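You operate a simulated robot arm through the tools that you are given. There is no shell and no other tool. Be economical: measure what you need, move in short steps, check, and stop when the job is done.

You run a simulated robot arm. Do the job below in one go: nothing can be reset, and whatever is moved stays where it is left.

JOB
Leak-test the plugged cover at 2 bar: blue strip if it passes, red tray if it leaks.
Fine: clamp it first; vent before you put the white plug back in its holder and unclamp.

Only the result counts: the job must be done as asked and must still hold three seconds after the hand-in. Knocking over, shifting, dropping, spilling or breaking anything else fails it. A push-on lid holds only when it is set on centred and level and pressed home; a screw cap is set on level and turned clockwise until tight.

ROBOT AND FRAMES
A 6-joint arm with a two-finger parallel gripper, fixed in place. Base frame: the origin is at the foot of the arm, x ahead of it, y to its left, z up; the work surface is at about z = 862. Units: mm, degrees, N and s.
With the tool pointing down near the work surface it reaches from about 240 to 640 mm from the base axis. Its first joint turns from -66.0 to 66.0 degrees. Payload 2.7 kg.
Tool frame: the origin (TCP) lies between the finger pads and is the grasp point; the fingertips stand 23 mm ahead of it; z points along the fingers, y is the line along which they close. Largest opening 94 mm; finger width 38, thickness 10; the body of the gripper, 54 by 96 mm, starts 39 mm behind the TCP.
Orientation is that of the tool frame in the base frame, as a unit quaternion [w, x, y, z]. With the fingers straight down and closing along the base's y, the tool's x points along the base's -x, its y along +y and its z along -z.

CONTROLS
- The arm moves only by the tool send_rows. Its argument "moves" is a list of rows, each a list of 7 numbers: the turn, a rotation vector about the tool's x, y, z in degrees, then the shift along the tool's x, y, z in mm, then the closure, from 0 (fully open) to 1 (shut). In form: [[wx, wy, wz, tx, ty, tz, claw], ...]. A call has 1 to 20 rows; each row shifts and turns the commanded pose from where the row before left it, along the tool's axes as they then stand. Rows are played at 5 a second. More than 50 mm and 8.6 degrees between two rows, or a gripper value outside its range, and nothing of the call is played. A pose out of reach is approached as far as the arm can. The call stops where the force on the tool passes 40 N (or 10 N more than at its start, if that is more) or the arm is blocked; 0.2 s more then pass. Each finger travels about 45 mm/s and halts on what it meets, pressing with about 29 N; the grip force reading is that of the motor and also rises with nothing between the fingers. The clock runs only during rows and for 0.2 s after the last one: add rows that do not move to give the fingers time. The reply holds the time, the measured pose of the TCP, the force on the tool along the base axes, the opening and the grip force, in the units named above and with some noise, with the torque about the TCP (base axes, N m) and any sound that the robot's microphone picked up, and new pictures: "pictures" is both (left out), scene, wrist or none.
- Cameras (640 x 400 px; columns grow to the right, rows downward): "scene" is fixed at [85, -436.8, 1418.4]; the picture's right is [0.70, -0.71, 0.00], its down [-0.32, -0.31, -0.89] and it looks along [0.64, 0.63, -0.45] (base axes); focal length 237 px, centre (320, 200). "wrist" rides on the gripper at [86, 16, -75] in the tool frame; the picture's right is [-0.18, 0.98, 0.00], its down [-0.58, -0.11, -0.81] and it looks along [-0.79, -0.15, 0.59] (tool axes); focal length 243 px, centre (320, 200). There is no depth. A picture from a camera that has moved, and an enlarged one, comes with that camera's place and axes in the base frame and with its lens.
- inspect(camera, box): a new picture of the part [left, top, right, bottom] of that camera's present view, enlarged. No time passes.
- sign_off(): hands the job in; it is judged then, once.

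Go step by step. Nothing tells you positions but the pictures and the camera data: compare them with the known pose of the tool, close in by small moves and look again before you grip or let go. The budget is 120 turns and 200 pictures, counting those below and the enlarged ones. Unless the task says otherwise, let go and move clear before handing in, and close with one line.

The tools are called after "Emit:" as name(argument=value, ...) on one line, values as JSON. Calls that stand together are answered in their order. send_rows: Moves the arm, as the interface text tells. Its arguments: {"type":"object","properties":{"moves":{"type":"array"},"pictures":{"type":"string","enum":["both","scene","wrist","none"]}},"required":["moves"]} The other tools are called the same way: inspect (camera, box) takes an enlarged picture of a part of a camera's view; sign_off () hands the job in.

At the start:

```text
clock: 0.0
position: [359.0, 10.7, 1294.9]
tool_rot: [0.001, 0.0, 1.0, 0.0]
force: [-0.6, -0.5, -0.8]
ft_torque: [-0.04, -0.01, 0.03]
opening: 94.0
grip_force: 0.1
```

scene: 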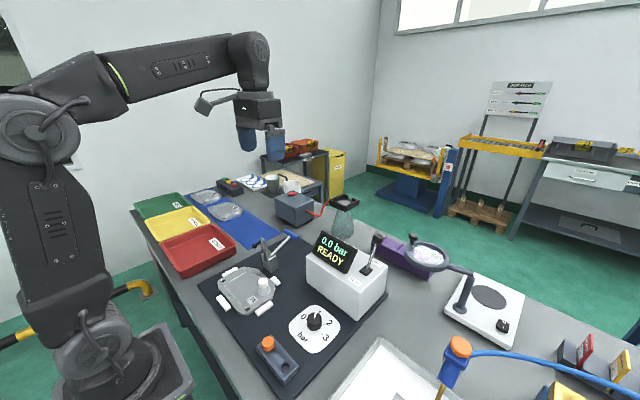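
wrist: 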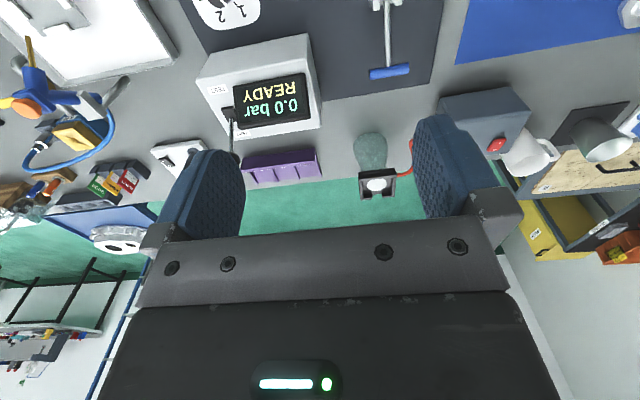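

I see a test station with a cover, a toggle clamp, a display unit with a lever, a pressure dial, and an orange plug in a holder. I'll look closer first.

Emit:
inspect(camera="scene", box=[180, 210, 400, 390])

Emit:
inspect(camera="scene", box=[120, 160, 340, 300])

Emit:
inspect(camera="scene", box=[360, 210, 640, 400])

```text
2.22 times, centred on (290, 300) of scene
camera zoom: at [85.0, -436.8, 1418.4], right [0.7, -0.71, 0.0], down [-0.32, -0.31, -0.89], along [0.64, 0.63, -0.45], focal length 526 px, centre (387, -22)
```

zoom: 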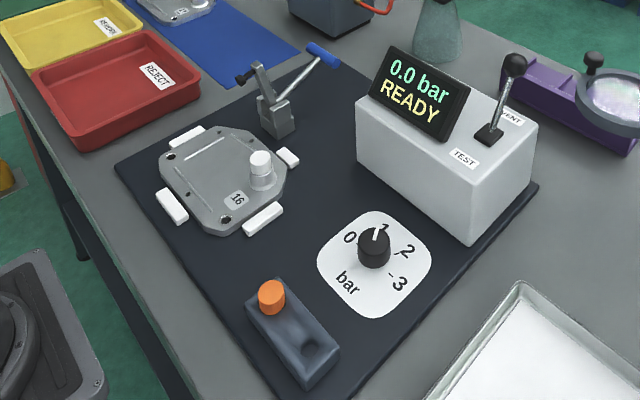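

```text
2.86 times, centred on (230, 230) of scene
camera zoom: at [85.0, -436.8, 1418.4], right [0.7, -0.71, 0.0], down [-0.32, -0.31, -0.89], along [0.64, 0.63, -0.45], focal length 676 px, centre (577, 114)
```

zoom: 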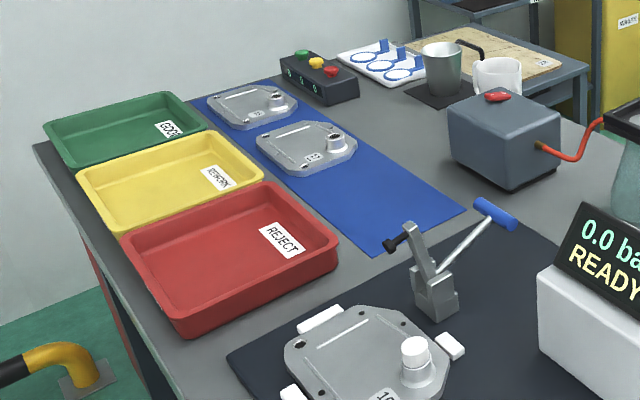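

```text
2.11 times, centred on (500, 305) of scene
camera zoom: at [85.0, -436.8, 1418.4], right [0.7, -0.71, 0.0], down [-0.32, -0.31, -0.89], along [0.64, 0.63, -0.45], focal length 498 px, centre (-59, -21)
```

zoom: 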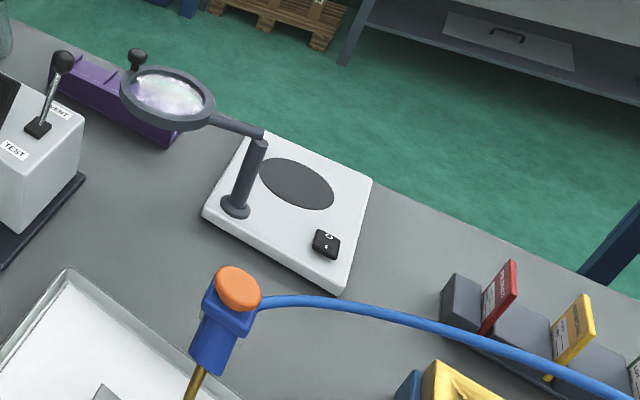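

The white plug sits in cover 16, and the holder has one free hole. I'll lower the arm and pull it back for closer wrist views of the clamp, dial and lever.

Emit:
send_rows(moves=[[0, 0, 0, 30, 10, 40, 0], [0, 0, 0, 30, 10, 40, 0], [0, 0, 0, 20, 10, 40, 0], [0, 0, 0, 20, 10, 40, 0]], pictures="wrist")

Emit:
inspect(camera="wrist", box=[160, 0, 480, 200])

```text
refused: row 1 steps farther than a row can; nothing moved
```

```text
2.00 times, centred on (320, 100) of wrist
camera zoom: at [272.6, 26.5, 1370.0], right [0.18, 0.98, 0.0], down [0.58, -0.11, 0.81], along [0.79, -0.15, -0.59], focal length 485 px, centre (320, 400)
```

zoom: 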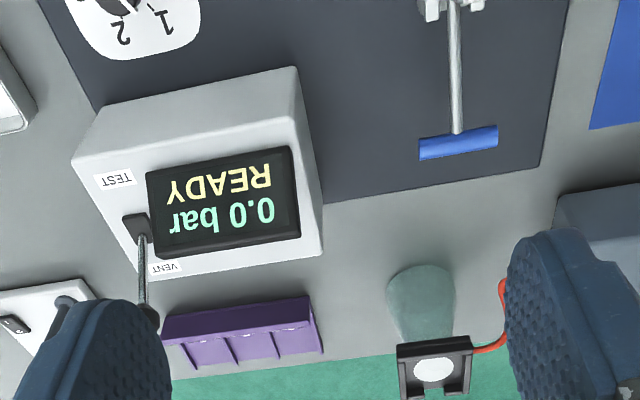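

The first row was just over the 50 mm step limit, so I'll use smaller rows.

Emit:
send_rows(moves=[[0, 0, 0, 20, 10, 40, 0], [0, 0, 0, 20, 10, 40, 0], [0, 0, 0, 20, 10, 40, 0], [0, 0, 0, 20, 10, 40, 0], [0, 0, 0, 20, 10, 20, 0], [0, 0, 0, 0, 0, 0, 0]], pictures="wrist")

Emit:
inspect(camera="wrist", box=[160, 0, 480, 200])

```text
clock: 1.4
position: [263.3, 58.7, 1114.1]
tool_rot: [0.001, 0.0, 1.0, 0.0]
force: [0.6, -0.1, -0.4]
ft_torque: [0.01, -0.03, -0.02]
opening: 94.0
grip_force: 0.2
camera wrist: at [176.5, 73.5, 1189.4], right [0.18, 0.98, 0.0], down [0.58, -0.11, 0.81], along [0.79, -0.15, -0.59], focal length 243 px, centre (320, 200)
```

wrist: 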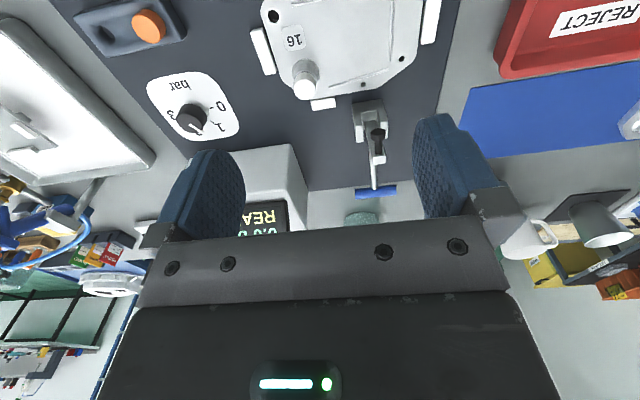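

```text
2.00 times, centred on (320, 100) of wrist
camera zoom: at [176.5, 73.5, 1189.4], right [0.18, 0.98, 0.0], down [0.58, -0.11, 0.81], along [0.79, -0.15, -0.59], focal length 485 px, centre (320, 400)
```

zoom: 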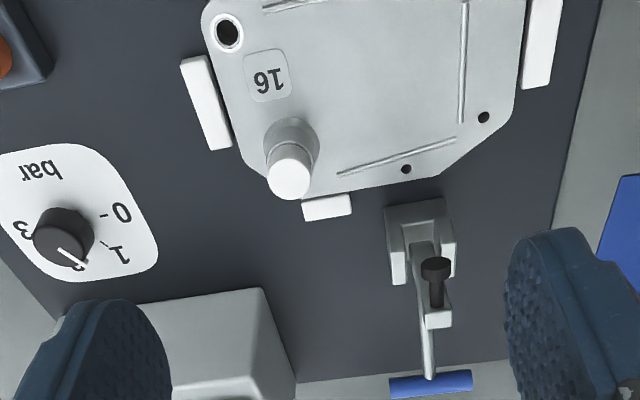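

The T-bar of the clamp handle is near (492, 103, 949), along y. Next I'll hover above it, ready to grip it by its ends and swing the handle up and over.

Emit:
send_rows(moves=[[0, 0, 0, -38, 7.4, 12, 0], [0, 0, 0, -38, 7.4, 12, 0], [0, 0, 0, -38, 7.4, 12, 0], [0, 0, 0, -38, 7.4, 12, 0], [0, 0, 0, -38, 7.4, 12, 0], [0, 0, 0, -38, 7.4, 12, 0], [0, 0, 0, 0, 0, 0, 0]])

Emit:
inspect(camera="wrist", box=[220, 40, 420, 200])

```text
clock: 3.0
position: [488.8, 104.2, 1040.5]
tool_rot: [0.001, 0.0, 1.0, 0.0]
force: [-0.7, 0.1, 0.7]
ft_torque: [-0.01, -0.02, -0.02]
opening: 94.1
grip_force: 0.0
camera wrist: at [402.2, 119.0, 1115.2], right [0.18, 0.98, 0.0], down [0.58, -0.11, 0.81], along [0.79, -0.15, -0.59], focal length 243 px, centre (320, 200)
```

scene: 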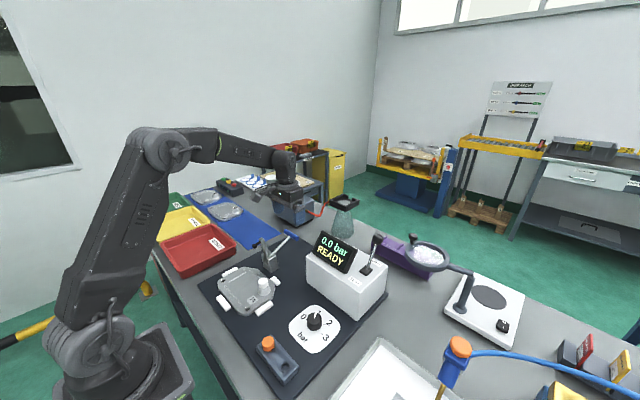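
wrist: 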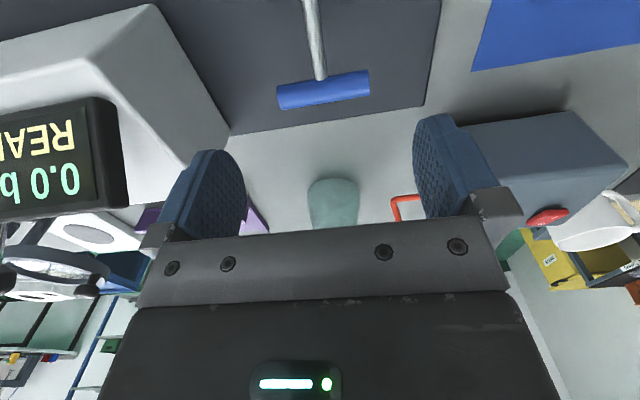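

```text
2.50 times, centred on (320, 120) of wrist
camera zoom: at [402.2, 119.0, 1115.2], right [0.18, 0.98, 0.0], down [0.58, -0.11, 0.81], along [0.79, -0.15, -0.59], focal length 606 px, centre (320, 400)
```

zoom: 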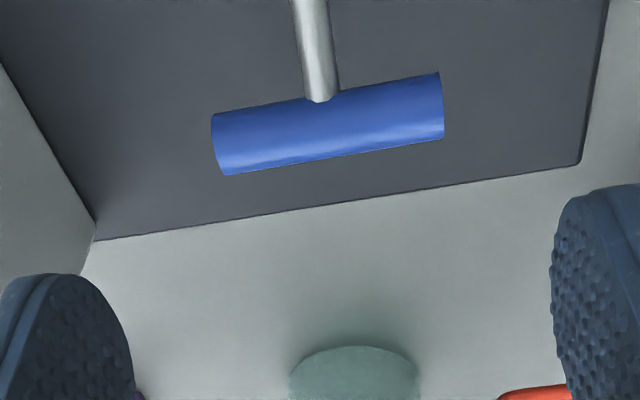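

The bar measures about 64 mm long, centred near (493.5, 104.5, 949). I'll descend around it with the fingers open.

Emit:
send_rows(moves=[[0, 0, 0, -4, 0.3, 40, 0], [0, 0, 0, 0, 0, 40, 0], [0, 0, 0, 0, 0, 11, 0], [0, 0, 0, 0, 0, 0, 0]])

Emit:
inspect(camera="wrist", box=[160, 80, 480, 280])

```text
clock: 4.0
position: [489.2, 107.2, 949.1]
tool_rot: [0.001, 0.0, 1.0, 0.0]
force: [0.4, 0.2, -0.3]
ft_torque: [0.0, 0.0, 0.01]
opening: 93.6
grip_force: 0.0
camera wrist: at [403.6, 121.0, 1025.2], right [0.18, 0.98, 0.0], down [0.58, -0.11, 0.81], along [0.79, -0.15, -0.59], focal length 243 px, centre (320, 200)
```

scene: 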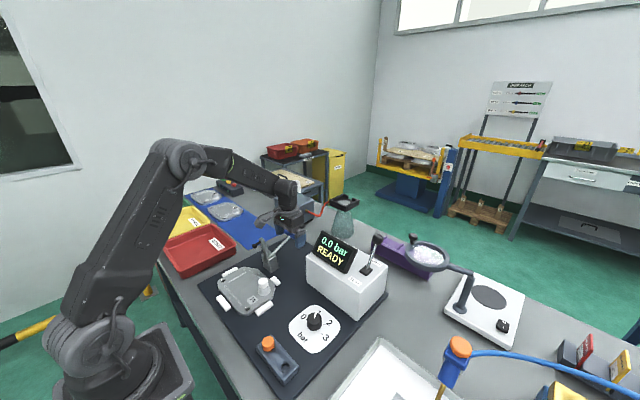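
wrist: 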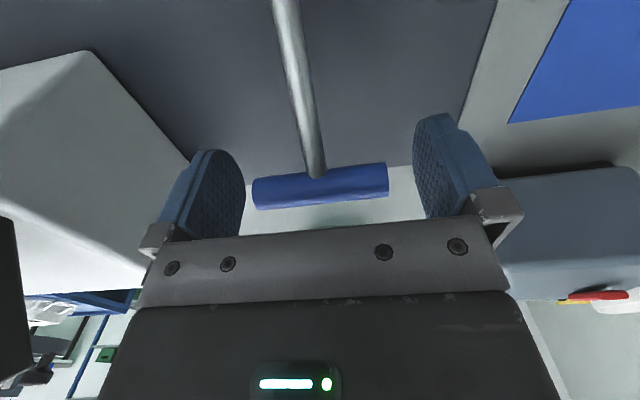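

```text
2.00 times, centred on (320, 180) of wrist
camera zoom: at [403.6, 121.0, 1025.2], right [0.18, 0.98, 0.0], down [0.58, -0.11, 0.81], along [0.79, -0.15, -0.59], focal length 485 px, centre (320, 240)
```

zoom: 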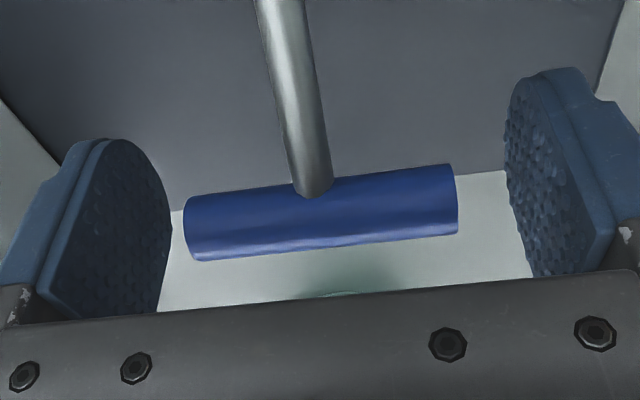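

The bar is centred between the pads. I'll rise 3 mm and grip its ends.

Emit:
send_rows(moves=[[0, 0, 0, -1, 0, -3, 0], [0, 0, 0, 0, 0, 0, 1], [0, 0, 0, 0, 0, 0, 1], [0, 0, 0, 0, 0, 0, 1], [0, 0, 0, 0, 0, 0, 1]], pictures="wrist")

```text
clock: 5.2
position: [491.8, 105.2, 953.8]
tool_rot: [0.001, 0.0, 1.0, 0.0]
force: [0.8, -11.3, -2.7]
ft_torque: [-0.15, -0.24, -0.11]
opening: 80.5
grip_force: 44.8
camera wrist: at [405.1, 120.3, 1028.6], right [0.18, 0.98, 0.0], down [0.58, -0.11, 0.81], along [0.79, -0.15, -0.59], focal length 243 px, centre (320, 200)
```

wrist: 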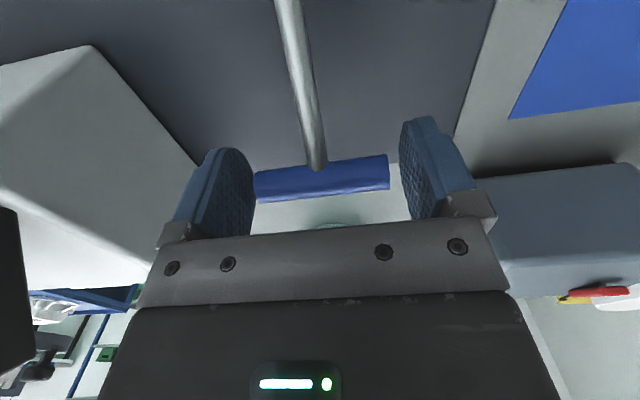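

Only the left finger touches the bar, so the bar sits about 4 mm to −y of the tool's centre. I'll shift over while keeping the fingers closing.

Emit:
send_rows(moves=[[0, 0, 0, 0, -2, 0, 1], [0, 0, 0, 0, -2, 0, 1], [0, 0, 0, 0, -1, 0, 1], [0, 0, 0, 0, 0, 0, 1], [0, 0, 0, 0, 0, 0, 1]], pictures="wrist")

```text
clock: 6.4
position: [490.6, 105.4, 954.7]
tool_rot: [0.0, -0.002, 1.0, 0.001]
force: [-3.2, 30.8, -14.9]
ft_torque: [0.2, -1.2, 0.09]
opening: 80.5
grip_force: 45.2
camera wrist: at [404.7, 119.4, 1029.5], right [0.18, 0.98, 0.0], down [0.58, -0.11, 0.81], along [0.79, -0.14, -0.59], focal length 243 px, centre (320, 200)
```

wrist: 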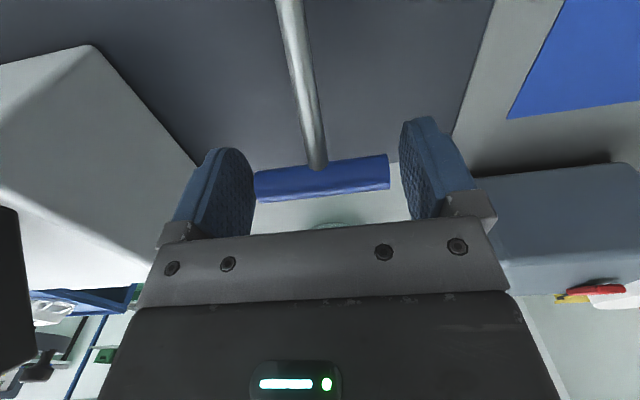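

The grip is in fact on both ends, since the bar resists moving either way. I'll undo that shift and then begin the swing arc upward.

Emit:
send_rows(moves=[[0, 0, 0, 0, 3.7, 0, 1], [0, 0, 0, 0, 0, 0, 1]], pictures="none")

```text
clock: 7.0
position: [491.3, 104.1, 955.4]
tool_rot: [0.0, 0.0, 1.0, -0.001]
force: [-5.1, 17.2, -8.5]
ft_torque: [0.81, -0.36, 0.87]
opening: 80.6
grip_force: 45.1
```

Now the first small piece of the arc, checking forces as I go.

Emit:
send_rows(moves=[[0, 0, 0, 2, 1, -4, 1], [0, 0, 0, 2, 0, -4, 1], [0, 0, 0, 2.3, 0, -4, 1], [0, 0, 0, 2.3, 0, -3.5, 1], [0, 0, 0, 0, 0, 0, 1]], pictures="wrist")

```text
clock: 8.2
position: [482.6, 104.9, 972.2]
tool_rot: [0.001, 0.0, 1.0, 0.0]
force: [0.4, 1.9, -13.1]
ft_torque: [-0.14, -0.98, -0.15]
opening: 80.1
grip_force: 45.0
camera wrist: at [397.1, 120.2, 1046.8], right [0.18, 0.98, 0.0], down [0.58, -0.11, 0.81], along [0.79, -0.15, -0.59], focal length 243 px, centre (320, 200)
```

wrist: 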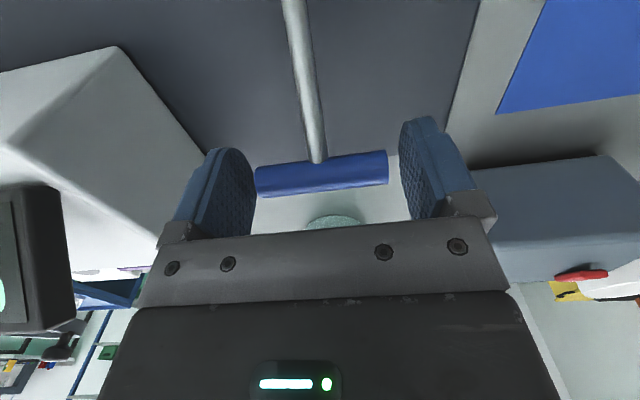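

The bar follows and the forces are low, so I'll continue along the arc.

Emit:
send_rows(moves=[[0, 0, 0, 5.2, 0, -7, 1], [0, 0, 0, 5.8, 0, -6.5, 1], [0, 0, 0, 6.3, 0, -6, 1], [0, 0, 0, 6.8, 0, -5.4, 1], [0, 0, 0, 0, 0, 0, 1]], pictures="both")

```text
clock: 9.4
position: [460.5, 104.8, 996.8]
tool_rot: [0.005, 0.0, 1.0, 0.0]
force: [19.1, -10.9, 8.7]
ft_torque: [-0.21, -1.14, 0.01]
opening: 80.2
grip_force: 45.3
camera wrist: at [373.5, 120.0, 1071.7], right [0.18, 0.98, 0.0], down [0.57, -0.11, 0.81], along [0.8, -0.15, -0.58], focal length 243 px, centre (320, 200)
```

scene: 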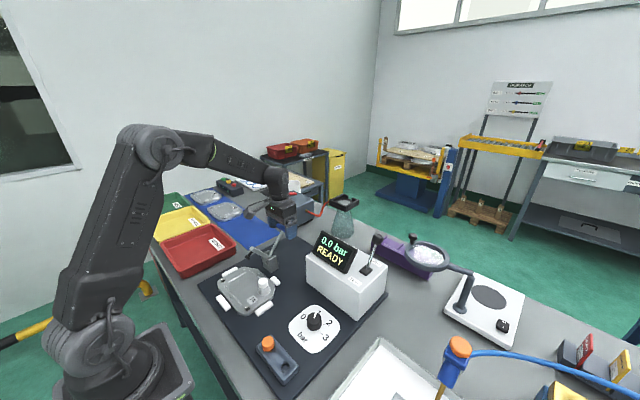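
wrist: 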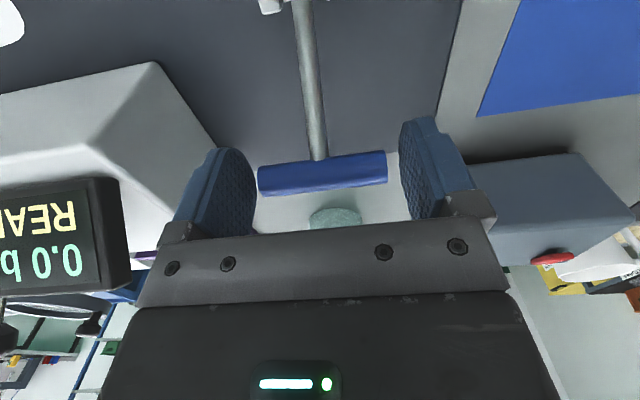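

The forces suggest a pivot near (397, 920) with radius 100, so the handle is at about 50°. I'll correct the arc and continue.

Emit:
send_rows(moves=[[0, 0, 0, 5.5, 0, -5.5, 1], [0, 0, 0, 5.7, 0, -5.3, 1], [0, 0, 0, 7.6, 0, -4, 1], [0, 0, 0, 7.9, 0, -3.4, 1], [0, 0, 0, 0, 0, 0, 1]], pictures="scene")

Emit:
inspect(camera="scene", box=[200, 180, 340, 320])

```text
clock: 10.6
position: [434.2, 105.3, 1013.9]
tool_rot: [-0.001, 0.001, 1.0, -0.001]
force: [6.4, -16.8, -10.8]
ft_torque: [-0.36, -1.12, -0.12]
opening: 80.1
grip_force: 44.8
```

scene: 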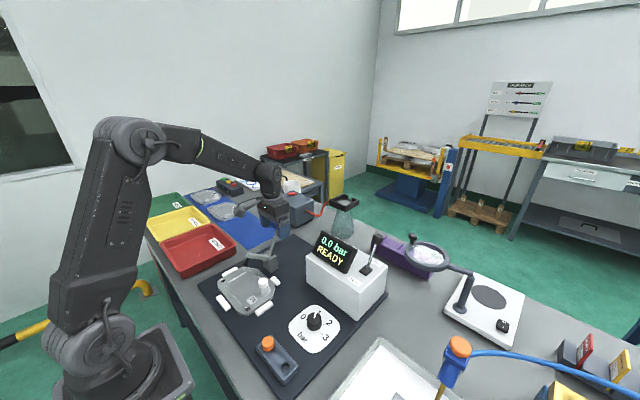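

```text
2.86 times, centred on (270, 250) of scene
camera zoom: at [85.3, -437.2, 1418.3], right [0.7, -0.71, 0.0], down [-0.32, -0.31, -0.89], along [0.64, 0.63, -0.45], focal length 676 px, centre (463, 57)
```

zoom: 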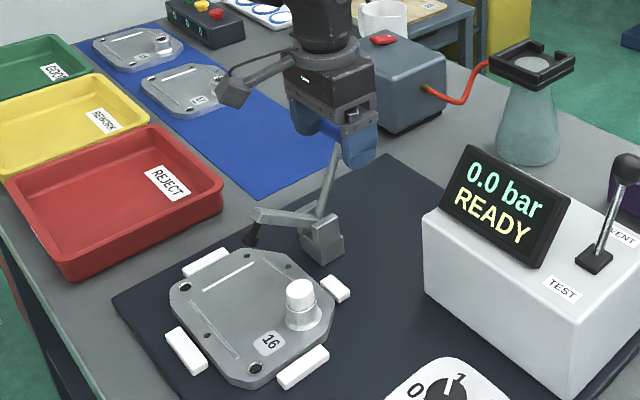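

The clamp arm is nearly down. I'll continue the arc to about 90°.

Emit:
send_rows(moves=[[0, 0, 0, 8, 0, -2.5, 1], [0, 0, 0, 8.5, 0, -2, 1], [0, 0, 0, 8.5, 0, -1.3, 1], [0, 0, 0, 8.5, 0, -0.5, 1], [0, 0, 0, 0, 0, 0, 1]], pictures="scene")

Emit:
inspect(camera="scene", box=[200, 180, 340, 320])

```text
clock: 11.8
position: [400.1, 104.6, 1021.0]
tool_rot: [0.003, -0.002, 1.0, 0.0]
force: [12.3, -15.7, 15.8]
ft_torque: [-0.06, -1.43, -0.18]
opening: 80.2
grip_force: 45.6
```

scene: 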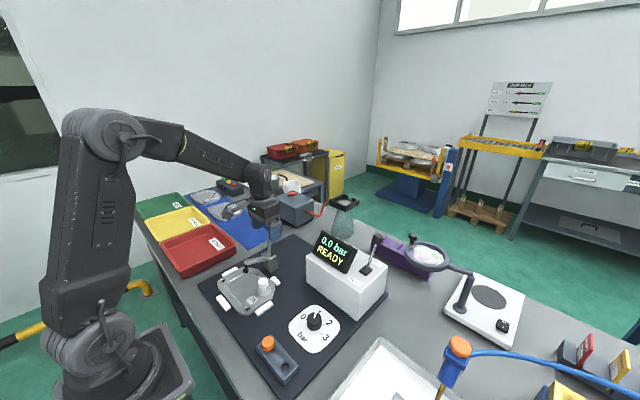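

```text
2.86 times, centred on (270, 250) of scene
camera zoom: at [85.1, -437.2, 1418.3], right [0.7, -0.71, 0.0], down [-0.32, -0.31, -0.89], along [0.64, 0.63, -0.45], focal length 676 px, centre (463, 57)
```

zoom: 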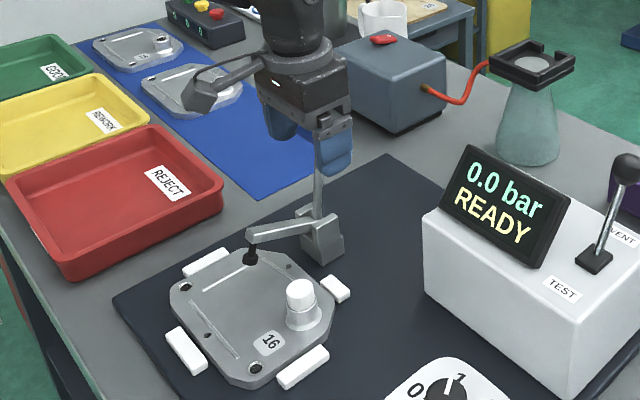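

The spindle is just reaching the cover. I'll push on gently until it locks or resists.

Emit:
send_rows(moves=[[0, 0, 0, 5, 0, 0, 1], [0, 0, 0, 5, 0, 0.5, 1], [0, 0, 0, 5, 0, 0.8, 1], [0, 0, 0, 0, 0, 0, 1]], pictures="none")

Emit:
inspect(camera="scene", box=[220, 200, 320, 300])

```text
clock: 12.8
position: [385.8, 104.5, 1020.6]
tool_rot: [0.003, -0.001, 1.0, -0.001]
force: [9.7, -16.7, 20.9]
ft_torque: [-0.31, -1.45, -0.19]
opening: 80.5
grip_force: 44.7
```

```text
4.00 times, centred on (270, 250) of scene
camera zoom: at [85.0, -437.3, 1418.3], right [0.7, -0.71, 0.0], down [-0.32, -0.31, -0.89], along [0.64, 0.63, -0.45], focal length 947 px, centre (520, 0)
```

zoom: 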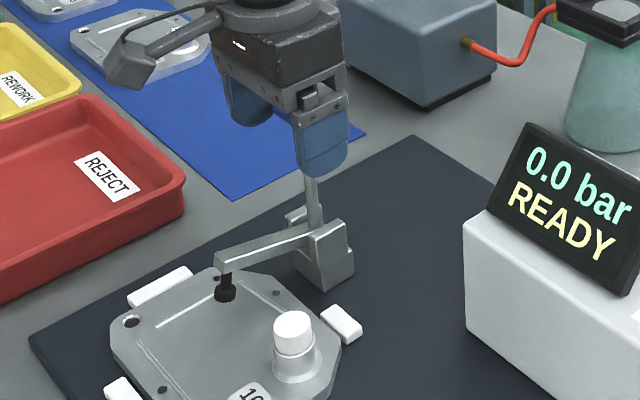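

Emit:
send_rows(moves=[[0, 0, 0, 4, 0, -0.5, 1], [0, 0, 0, 4, 0, 0.2, 1], [0, 0, 0, 4, 0, 0.8, 1], [0, 0, 0, 4, 0, 1, 1], [0, 0, 0, 0, 0, 0, 1]], pictures="none")

Emit:
inspect(camera="scene", box=[220, 200, 320, 300])

```text
clock: 14.0
position: [368.6, 105.1, 1018.8]
tool_rot: [0.001, 0.0, 1.0, 0.0]
force: [9.4, -8.8, 4.5]
ft_torque: [-0.16, -1.4, -0.05]
opening: 80.5
grip_force: 44.8
```

```text
4.00 times, centred on (270, 250) of scene
camera zoom: at [85.2, -437.0, 1418.3], right [0.7, -0.71, 0.0], down [-0.32, -0.31, -0.89], along [0.64, 0.63, -0.45], focal length 947 px, centre (520, 0)
```

zoom: 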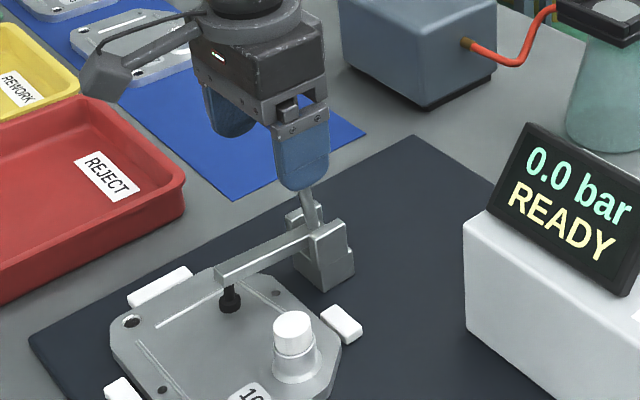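

Emit:
send_rows(moves=[[0, 0, 0, 4, 0, 1.1, 1], [0, 0, 0, 4, 0, 1.3, 1], [0, 0, 0, 4, 0, 1.5, 1], [0, 0, 0, 0, 0, 0, 1]], pictures="none")

Emit:
inspect(camera="scene", box=[220, 200, 320, 300])

```text
clock: 15.0
position: [359.2, 104.6, 1015.4]
tool_rot: [0.005, -0.001, 1.0, 0.001]
force: [14.5, -16.9, 31.9]
ft_torque: [-0.49, -0.34, -0.48]
opening: 80.6
grip_force: 44.3
```

```text
4.00 times, centred on (270, 250) of scene
camera zoom: at [85.1, -437.4, 1418.2], right [0.7, -0.71, 0.0], down [-0.32, -0.31, -0.89], along [0.64, 0.63, -0.45], focal length 947 px, centre (520, 0)
```

zoom: 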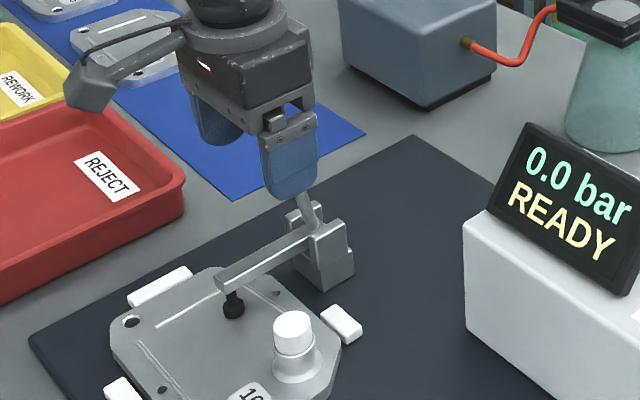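

Resistance is growing, so I'll give it one more small push tangentially to confirm it has seated.

Emit:
send_rows(moves=[[0, 0, 0, 2, 0, 0, 1], [0, 0, 0, 2, 0, 0.5, 1], [0, 0, 0, 0, 0, 0, 1]], pictures="none")

Emit:
inspect(camera="scene", box=[220, 200, 320, 300])

```text
clock: 15.8
position: [350.2, 105.8, 1010.8]
tool_rot: [-0.002, -0.002, 1.0, 0.0]
force: [-1.1, 0.7, -1.3]
ft_torque: [0.01, 0.04, -0.02]
opening: 0.1
grip_force: 42.7
```

```text
4.00 times, centred on (270, 250) of scene
camera zoom: at [85.0, -436.7, 1418.5], right [0.7, -0.71, 0.0], down [-0.32, -0.31, -0.89], along [0.64, 0.63, -0.45], focal length 947 px, centre (520, 0)
```

zoom: 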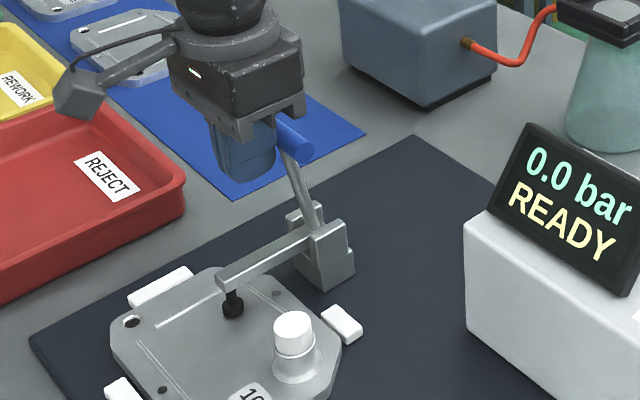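

The fingers slipped off the bar with the handle at its end stop. I'll back away without touching it and check the clamp.

Emit:
send_rows(moves=[[0, 0, 0, 20, 0, 0, 1], [0, 0, 0, 30, 0, -20, 1], [0, 0, 0, 30, 0, -30, 0.5], [0, 0, 0, 0, 0, -40, 0], [0, 0, 0, 0, 0, 0, 0]], pictures="wrist")

Emit:
inspect(camera="scene", box=[230, 230, 290, 290])

Emit:
inspect(camera="wrist", box=[200, 0, 440, 160])

```text
clock: 17.0
position: [268.9, 104.4, 1101.9]
tool_rot: [0.001, 0.0, 1.0, 0.0]
force: [0.0, 0.2, 0.5]
ft_torque: [-0.01, -0.01, -0.01]
opening: 67.4
grip_force: 0.1
camera wrist: at [184.1, 119.1, 1178.1], right [0.18, 0.98, 0.0], down [0.58, -0.11, 0.81], along [0.79, -0.15, -0.59], focal length 243 px, centre (320, 200)
```

wrist: 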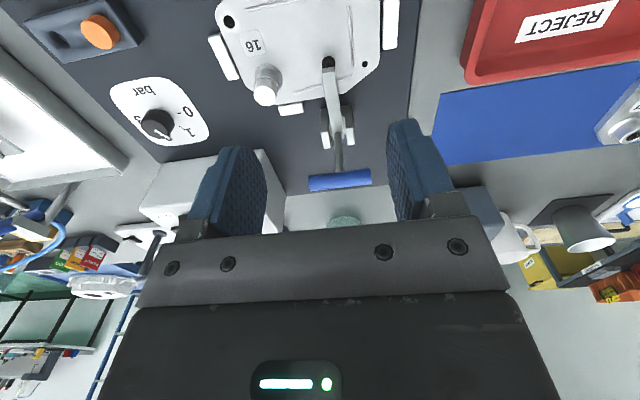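

```text
6.67 times, centred on (260, 260) of scene
camera zoom: at [85.0, -436.8, 1418.4], right [0.7, -0.71, 0.0], down [-0.32, -0.31, -0.89], along [0.64, 0.63, -0.45], focal length 1578 px, centre (720, -200)
```

zoom: 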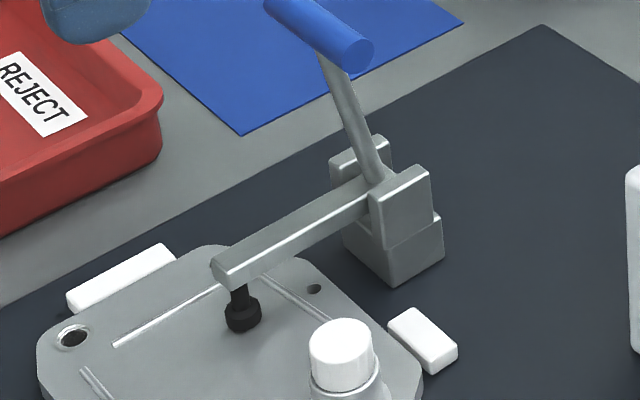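

```text
2.50 times, centred on (320, 80) of wrist
camera zoom: at [184.1, 119.1, 1178.1], right [0.18, 0.98, 0.0], down [0.58, -0.11, 0.81], along [0.79, -0.15, -0.59], focal length 606 px, centre (320, 500)
```

zoom: 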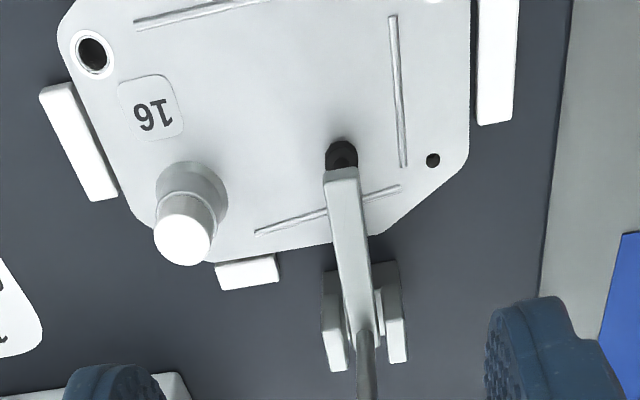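

The clamp is down and seated on the cover. Now the pressure dial: I'll move over for a close look.

Emit:
send_rows(moves=[[0, 0, 0, -6, -41, 10, 0], [0, 0, 0, -6, -41, 10, 0], [0, 0, 0, -6, -41, 10, 0], [0, 0, 0, -6, -41, 10, 0], [0, 0, 0, -6, -41, 10, 0], [0, 0, 0, -6, -41, 10, 0], [0, 0, 0, 0, 0, 0, 0]], pictures="none")

Emit:
inspect(camera="wrist", box=[200, 0, 440, 160])

Emit:
inspect(camera="scene", box=[280, 290, 350, 360])

```text
clock: 18.6
position: [311.7, -140.8, 1046.1]
tool_rot: [0.001, 0.0, 1.0, -0.001]
force: [0.2, 0.4, -0.1]
ft_torque: [0.0, -0.01, 0.02]
opening: 94.1
grip_force: 0.0
```

```text
2.50 times, centred on (320, 80) of wrist
camera zoom: at [225.5, -125.2, 1119.8], right [0.18, 0.98, 0.0], down [0.58, -0.11, 0.81], along [0.79, -0.15, -0.59], focal length 606 px, centre (320, 500)
```

zoom: 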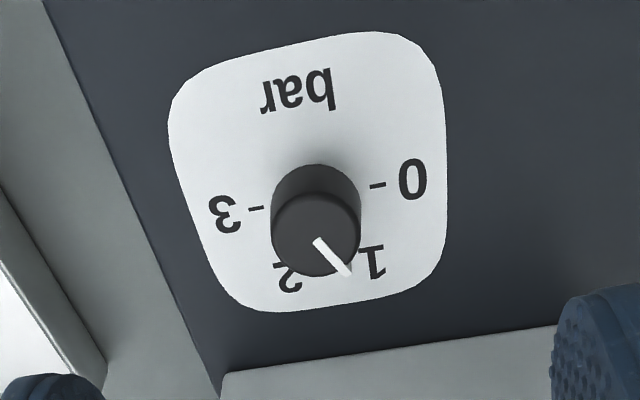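

```text
5.71 times, centred on (315, 325) of scene
camera zoom: at [85.0, -436.8, 1418.4], right [0.7, -0.71, 0.0], down [-0.32, -0.31, -0.89], along [0.64, 0.63, -0.45], focal length 1353 px, centre (349, -514)
```

zoom: 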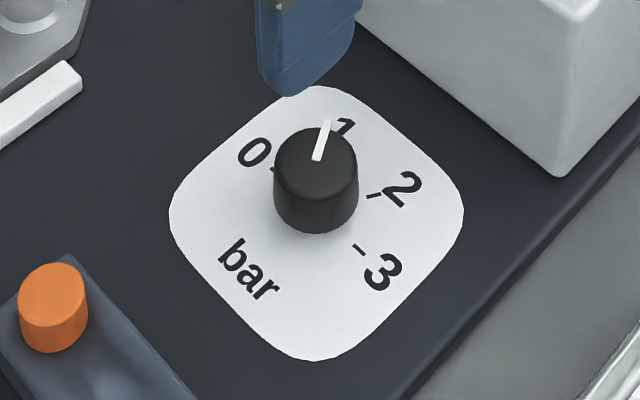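

The dial centre is near (353, −151) with 60° per bar, and the pointer is at 1. I need to turn it 60° clockwise. First I'll hover above the knob.

Emit:
send_rows(moves=[[0, 0, 0, -21, -5, 40, 0], [0, 0, 0, -21, -5, 40, 0], [0, 0, 0, 0, 0, 26, 0], [0, 0, 0, 0, 0, 0, 0], [0, 0, 0, 0, 0, 0, 0]], pictures="none")

Emit:
inspect(camera="wrist", box=[160, 40, 480, 240])

```text
clock: 19.8
position: [352.8, -148.7, 938.1]
tool_rot: [0.001, 0.0, 1.0, 0.001]
force: [-0.4, 0.1, 0.8]
ft_torque: [0.03, -0.01, -0.01]
opening: 94.0
grip_force: 0.0
```

```text
2.00 times, centred on (320, 140) of wrist
camera zoom: at [267.0, -134.8, 1013.6], right [0.18, 0.98, 0.0], down [0.58, -0.11, 0.81], along [0.79, -0.15, -0.59], focal length 485 px, centre (320, 320)
```

zoom: 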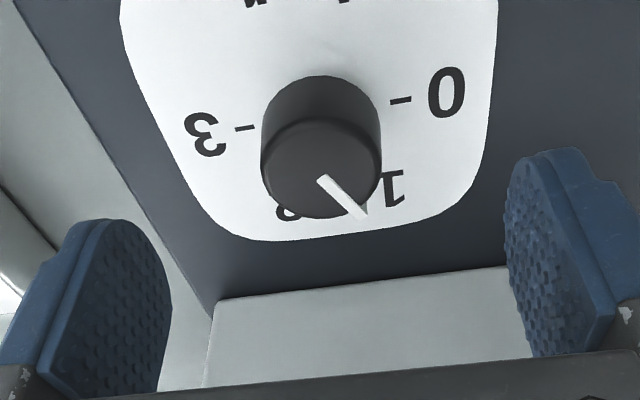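

The knob is centred under the tool. I'll descend 45 mm and grip it.

Emit:
send_rows(moves=[[0, 0, 0, 0, 0, 25, 0], [0, 0, 0, 0, 0, 20, 0], [0, 0, 0, 0, 0, 0, 0], [0, 0, 0, 0, 0, 0, 1], [0, 0, 0, 0, 0, 0, 1], [0, 0, 0, 0, 0, 0, 1], [0, 0, 0, 0, 0, 0, 1], [0, 0, 0, 0, 0, 0, 1]], pictures="scene")

```text
clock: 21.6
position: [350.6, -149.2, 894.4]
tool_rot: [0.001, 0.0, 1.0, 0.001]
force: [0.0, -0.5, -2.1]
ft_torque: [-0.04, -0.03, 0.01]
opening: 37.0
grip_force: 45.3
```

scene: 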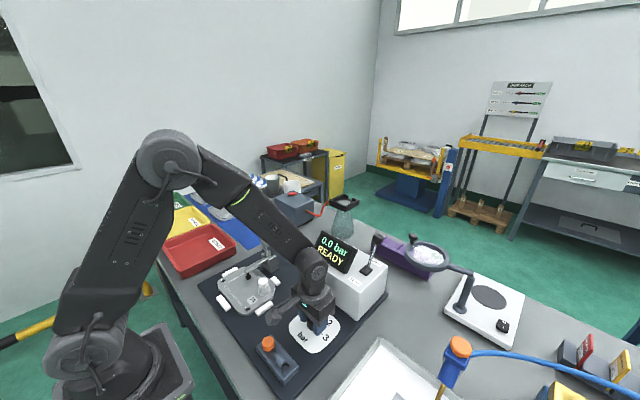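

The knob is gripped at 37 mm. I'll turn it 60° clockwise.

Emit:
send_rows(moves=[[0, 0, 7.5, 0, 0, 0, 1], [0, 0, 7.5, 0, 0, 0, 1], [0, 0, 7.5, 0, 0, 0, 1], [0, 0, 7.5, 0, 0, 0, 1], [0, 0, 7.5, 0, 0, 0, 1], [0, 0, 7.5, 0, 0, 0, 1], [0, 0, 7.5, 0, 0, 0, 1], [0, 0, 7.5, 0, 0, 0, 1], [0, 0, 0, 0, 0, 0, 1], [0, 0, 0, 0, 0, 0, 1]], pictures="wrist")

Emit:
inspect(camera="scene", box=[280, 220, 400, 360])

```text
clock: 22.5
position: [351.6, -148.4, 894.4]
tool_rot: [0.002, 0.217, 0.976, 0.001]
force: [-2.6, 4.9, 5.0]
ft_torque: [0.13, -0.32, 0.02]
opening: 37.2
grip_force: 44.8
stopped in row 4: the force on the tool passed its limit at 42 N (the readings are from after the stop); the commanded pose is now the measured one
camera wrist: at [280.7, -98.4, 969.2], right [0.58, 0.81, 0.0], down [0.48, -0.35, 0.81], along [0.66, -0.47, -0.59], focal length 243 px, centre (320, 200)
```

wrist: 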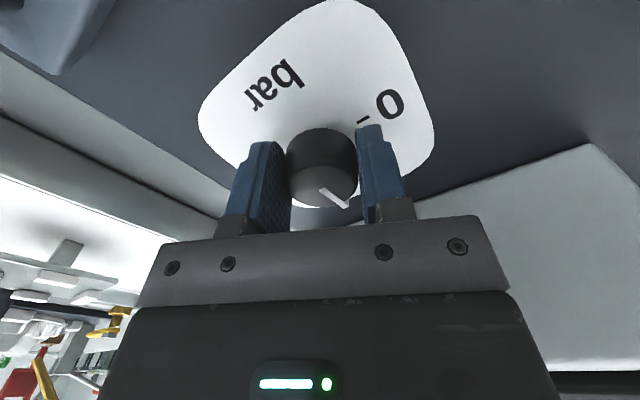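

```text
2.86 times, centred on (340, 290) of scene
camera zoom: at [84.9, -436.6, 1418.5], right [0.7, -0.71, 0.0], down [-0.32, -0.31, -0.89], along [0.64, 0.63, -0.45], focal length 676 px, centre (263, -57)
```

zoom: 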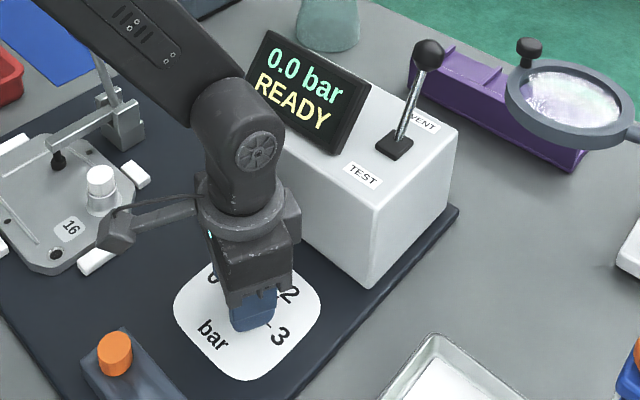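

It stopped on a transient force after about 25°, with the knob turning along with the gripper. I'll continue more slowly.

Emit:
send_rows(moves=[[0, 0, 0, 0, 0, 0, 1], [0, 0, 3, 0, 0, 0, 1], [0, 0, 3, 0, 0, 0, 1], [0, 0, 3, 0, 0, 0, 1], [0, 0, 3, 0, 0, 0, 1], [0, 0, 3, 0, 0, 0, 1], [0, 0, 0, 0, 0, 0, 1]], pictures="wrist")

```text
clock: 24.1
position: [352.2, -147.7, 894.2]
tool_rot: [0.002, 0.344, 0.939, 0.001]
force: [2.8, 19.5, -4.5]
ft_torque: [-0.07, -0.9, 0.04]
opening: 37.3
grip_force: 44.7
camera wrist: at [296.9, -80.9, 969.3], right [0.77, 0.63, 0.0], down [0.37, -0.46, 0.81], along [0.51, -0.62, -0.59], focal length 243 px, centre (320, 200)
```

wrist: 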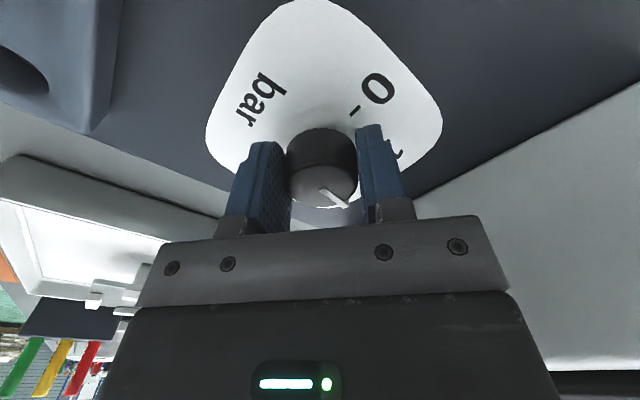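

Emit:
send_rows(moves=[[0, 0, 0, 0.8, 0.9, 0, 1], [0, 0, 3, 0, 0, 0, 1], [0, 0, 3, 0, 0, 0, 1], [0, 0, 3, 0, 0, 0, 1], [0, 0, 3, 0, 0, 0, 1], [0, 0, 3, 0, 0, 0, 1], [0, 0, 3, 0, 0, 0, 1], [0, 0, 1.8, 0, 0, 0, 1], [0, 0, 0, 0, 0, 0, 1]], pictures="wrist")

```text
clock: 26.1
position: [352.7, -146.7, 893.5]
tool_rot: [0.003, 0.499, 0.866, 0.002]
force: [16.3, 11.1, -4.7]
ft_torque: [0.59, 0.18, 0.08]
opening: 37.0
grip_force: 45.1
camera wrist: at [323.9, -65.2, 969.4], right [0.94, 0.33, 0.01], down [0.19, -0.56, 0.81], along [0.27, -0.76, -0.59], focal length 243 px, centre (320, 200)
```

wrist: 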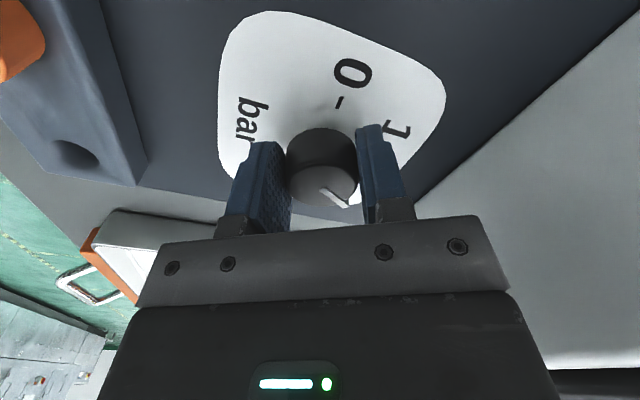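

I've turned the full 60°. I'll open the fingers, rise and check the pointer.

Emit:
send_rows(moves=[[0, 0, 0, 0, 0, 0, 0], [0, 0, 0, 0, 0, 0, 0], [0, 0, 0, 0, 0, 0, 0], [0, 0, 0, 0, 0, 0, 0], [0, 0, 0, 0, 0, -40, 0], [0, 0, 0, 0, 0, -50, 0], [0, 0, 0, 0, 0, -50, 0]], pictures="none")

Emit:
inspect(camera="scene", box=[280, 290, 350, 360])

Emit:
inspect(camera="wrist", box=[200, 0, 440, 160])

```text
clock: 27.7
position: [350.9, -147.5, 1036.5]
tool_rot: [0.001, 0.499, 0.867, 0.002]
force: [-0.5, 0.3, 0.1]
ft_torque: [0.01, 0.01, -0.01]
opening: 93.9
grip_force: 0.1
```

```text
5.71 times, centred on (315, 325) of scene
camera zoom: at [85.0, -436.8, 1418.4], right [0.7, -0.71, 0.0], down [-0.32, -0.31, -0.89], along [0.64, 0.63, -0.45], focal length 1353 px, centre (349, -514)
```

zoom: 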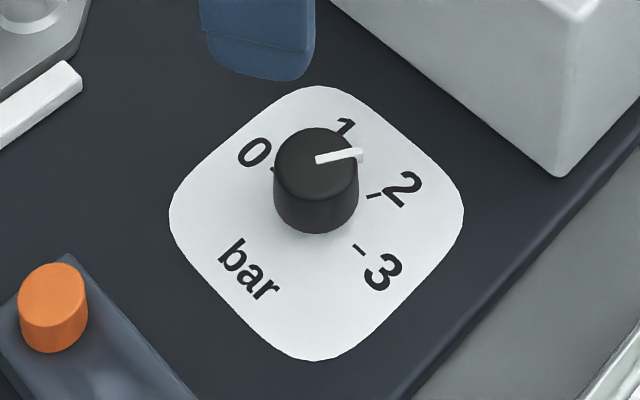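

```text
2.50 times, centred on (320, 80) of wrist
camera zoom: at [322.8, -66.1, 1111.4], right [0.94, 0.33, 0.0], down [0.19, -0.56, 0.81], along [0.27, -0.76, -0.59], focal length 606 px, centre (320, 500)
```

zoom: 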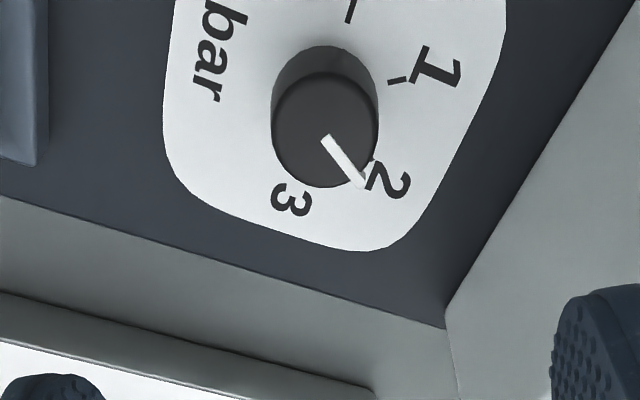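

The pointer now sits on 2. Next is the lever on the unit: its base is near (507, −191, 972) and its knob near (552, −187, 1050), leaning toward VENT. I'll rotate the wrist back, rise and go above the knob.

Emit:
send_rows(moves=[[0, 0, -7.5, 0, 0, -14, 0], [0, 0, -7.5, 0, 0, -14, 0], [0, 0, -7.5, 0, 0, -14, 0], [0, 0, -7.5, 0, 0, -14, 0], [0, 0, -7.5, 0, 0, -14, 0], [0, 0, -7.5, 0, 0, -14, 0], [0, 0, -7.5, 0, 0, -14, 0], [0, 0, -7.5, 0, 0, -14, 0], [0, 0, 0, -40, -7, 0, 0], [0, 0, 0, -40, -7, 0, 0], [0, 0, 0, -40, -7, 0, 0], [0, 0, 0, -30, -7, 0, 0], [0, 0, 0, 0, 0, 0, 0]], pictures="both")

Emit:
inspect(camera="wrist", box=[200, 0, 440, 160])

```text
clock: 30.5
position: [502.4, -175.9, 1146.4]
tool_rot: [0.003, -0.002, 1.0, 0.0]
force: [0.7, -1.0, -0.2]
ft_torque: [0.01, 0.02, 0.02]
opening: 94.0
grip_force: 0.0
camera wrist: at [415.9, -160.8, 1221.1], right [0.18, 0.98, 0.0], down [0.58, -0.11, 0.81], along [0.8, -0.15, -0.59], focal length 243 px, centre (320, 200)
```

scene: 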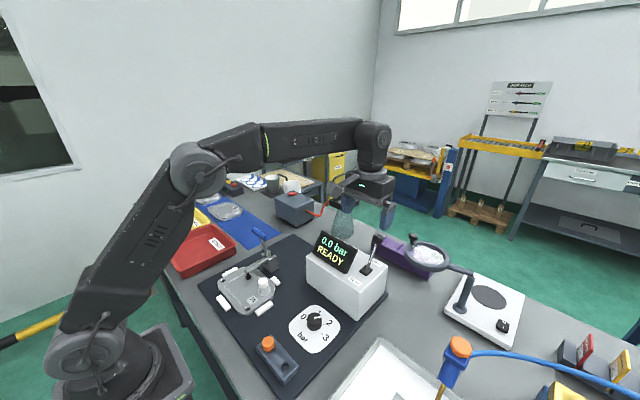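
wrist: 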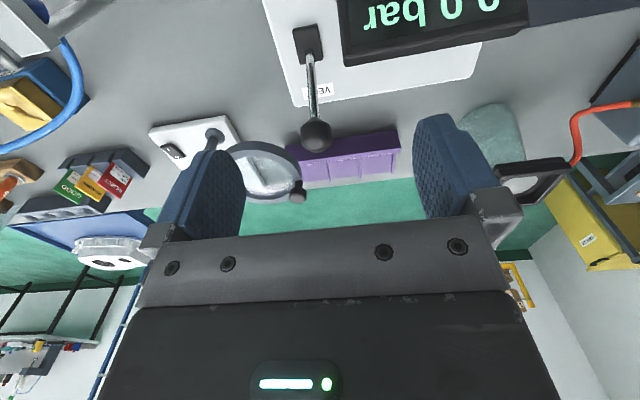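

```text
2.50 times, centred on (320, 80) of wrist
camera zoom: at [415.9, -160.8, 1221.1], right [0.18, 0.98, 0.0], down [0.58, -0.11, 0.81], along [0.8, -0.15, -0.59], focal length 606 px, centre (320, 500)
```

zoom: 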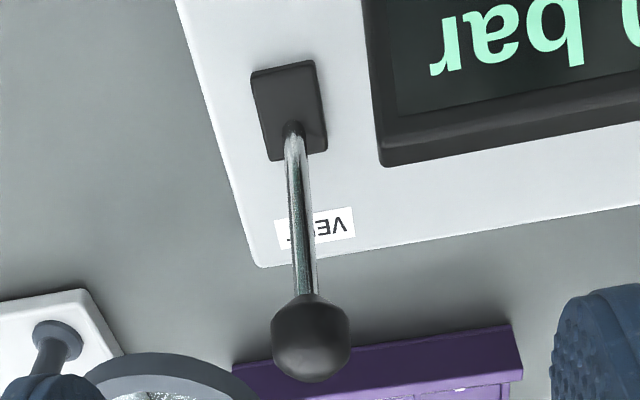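

The lever knob is confirmed at (551, −189, 1050). I'll descend around it with the fingers part-open.

Emit:
send_rows(moves=[[0, 0, 0, -25, -6, 0, 0.3], [0, 0, 0, -24, -6, 0, 0.3], [0, 0, 0, 0, 0, 45, 0.3], [0, 0, 0, 0, 0, 48, 0.3], [0, 0, 0, 0, 0, 0, 0.3]], pictures="wrist")

```text
clock: 31.7
position: [550.1, -188.9, 1051.5]
tool_rot: [0.003, -0.001, 1.0, -0.001]
force: [-0.1, 0.0, -0.1]
ft_torque: [-0.03, -0.02, -0.02]
opening: 65.7
grip_force: 0.0
camera wrist: at [464.3, -173.7, 1126.6], right [0.18, 0.98, 0.0], down [0.58, -0.11, 0.81], along [0.8, -0.15, -0.59], focal length 243 px, centre (320, 200)
```

wrist: 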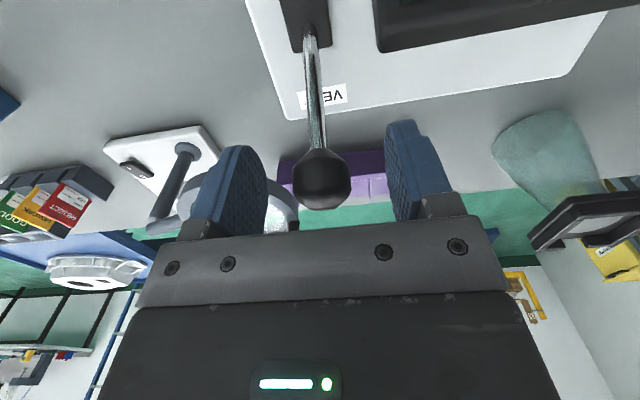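

The knob is centred between the pads. I'll grip it and begin moving the lever toward TEST.

Emit:
send_rows(moves=[[0, 0, 0, 0, 0, 0, 1], [0, 0, 0, 0, 0, 0, 1], [0, 0, 0, 0, 0, 0, 1], [0, 0, 0, 0, 0, 0, 1], [0, 0, 0, 5, 0, -2.5, 1], [0, 0, 0, 5.3, 0, -2.1, 1], [0, 0, 0, 5.4, 0, -1.8, 1], [0, 0, 0, 5.5, 0, -1.5, 1], [0, 0, 0, 0, 0, 0, 1]], pictures="wrist")

```text
clock: 33.7
position: [528.8, -187.9, 1061.4]
tool_rot: [0.004, -0.001, 1.0, 0.0]
force: [11.2, 6.7, -8.2]
ft_torque: [0.08, -1.24, 0.03]
opening: 26.5
grip_force: 44.7
camera wrist: at [442.7, -173.2, 1135.9], right [0.18, 0.98, 0.0], down [0.58, -0.11, 0.81], along [0.8, -0.15, -0.59], focal length 243 px, centre (320, 200)
```

wrist: 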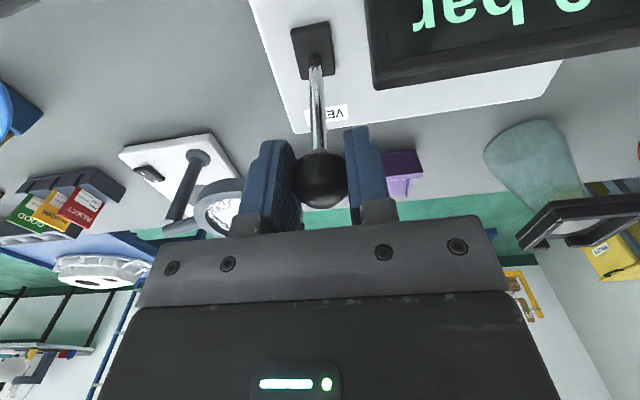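

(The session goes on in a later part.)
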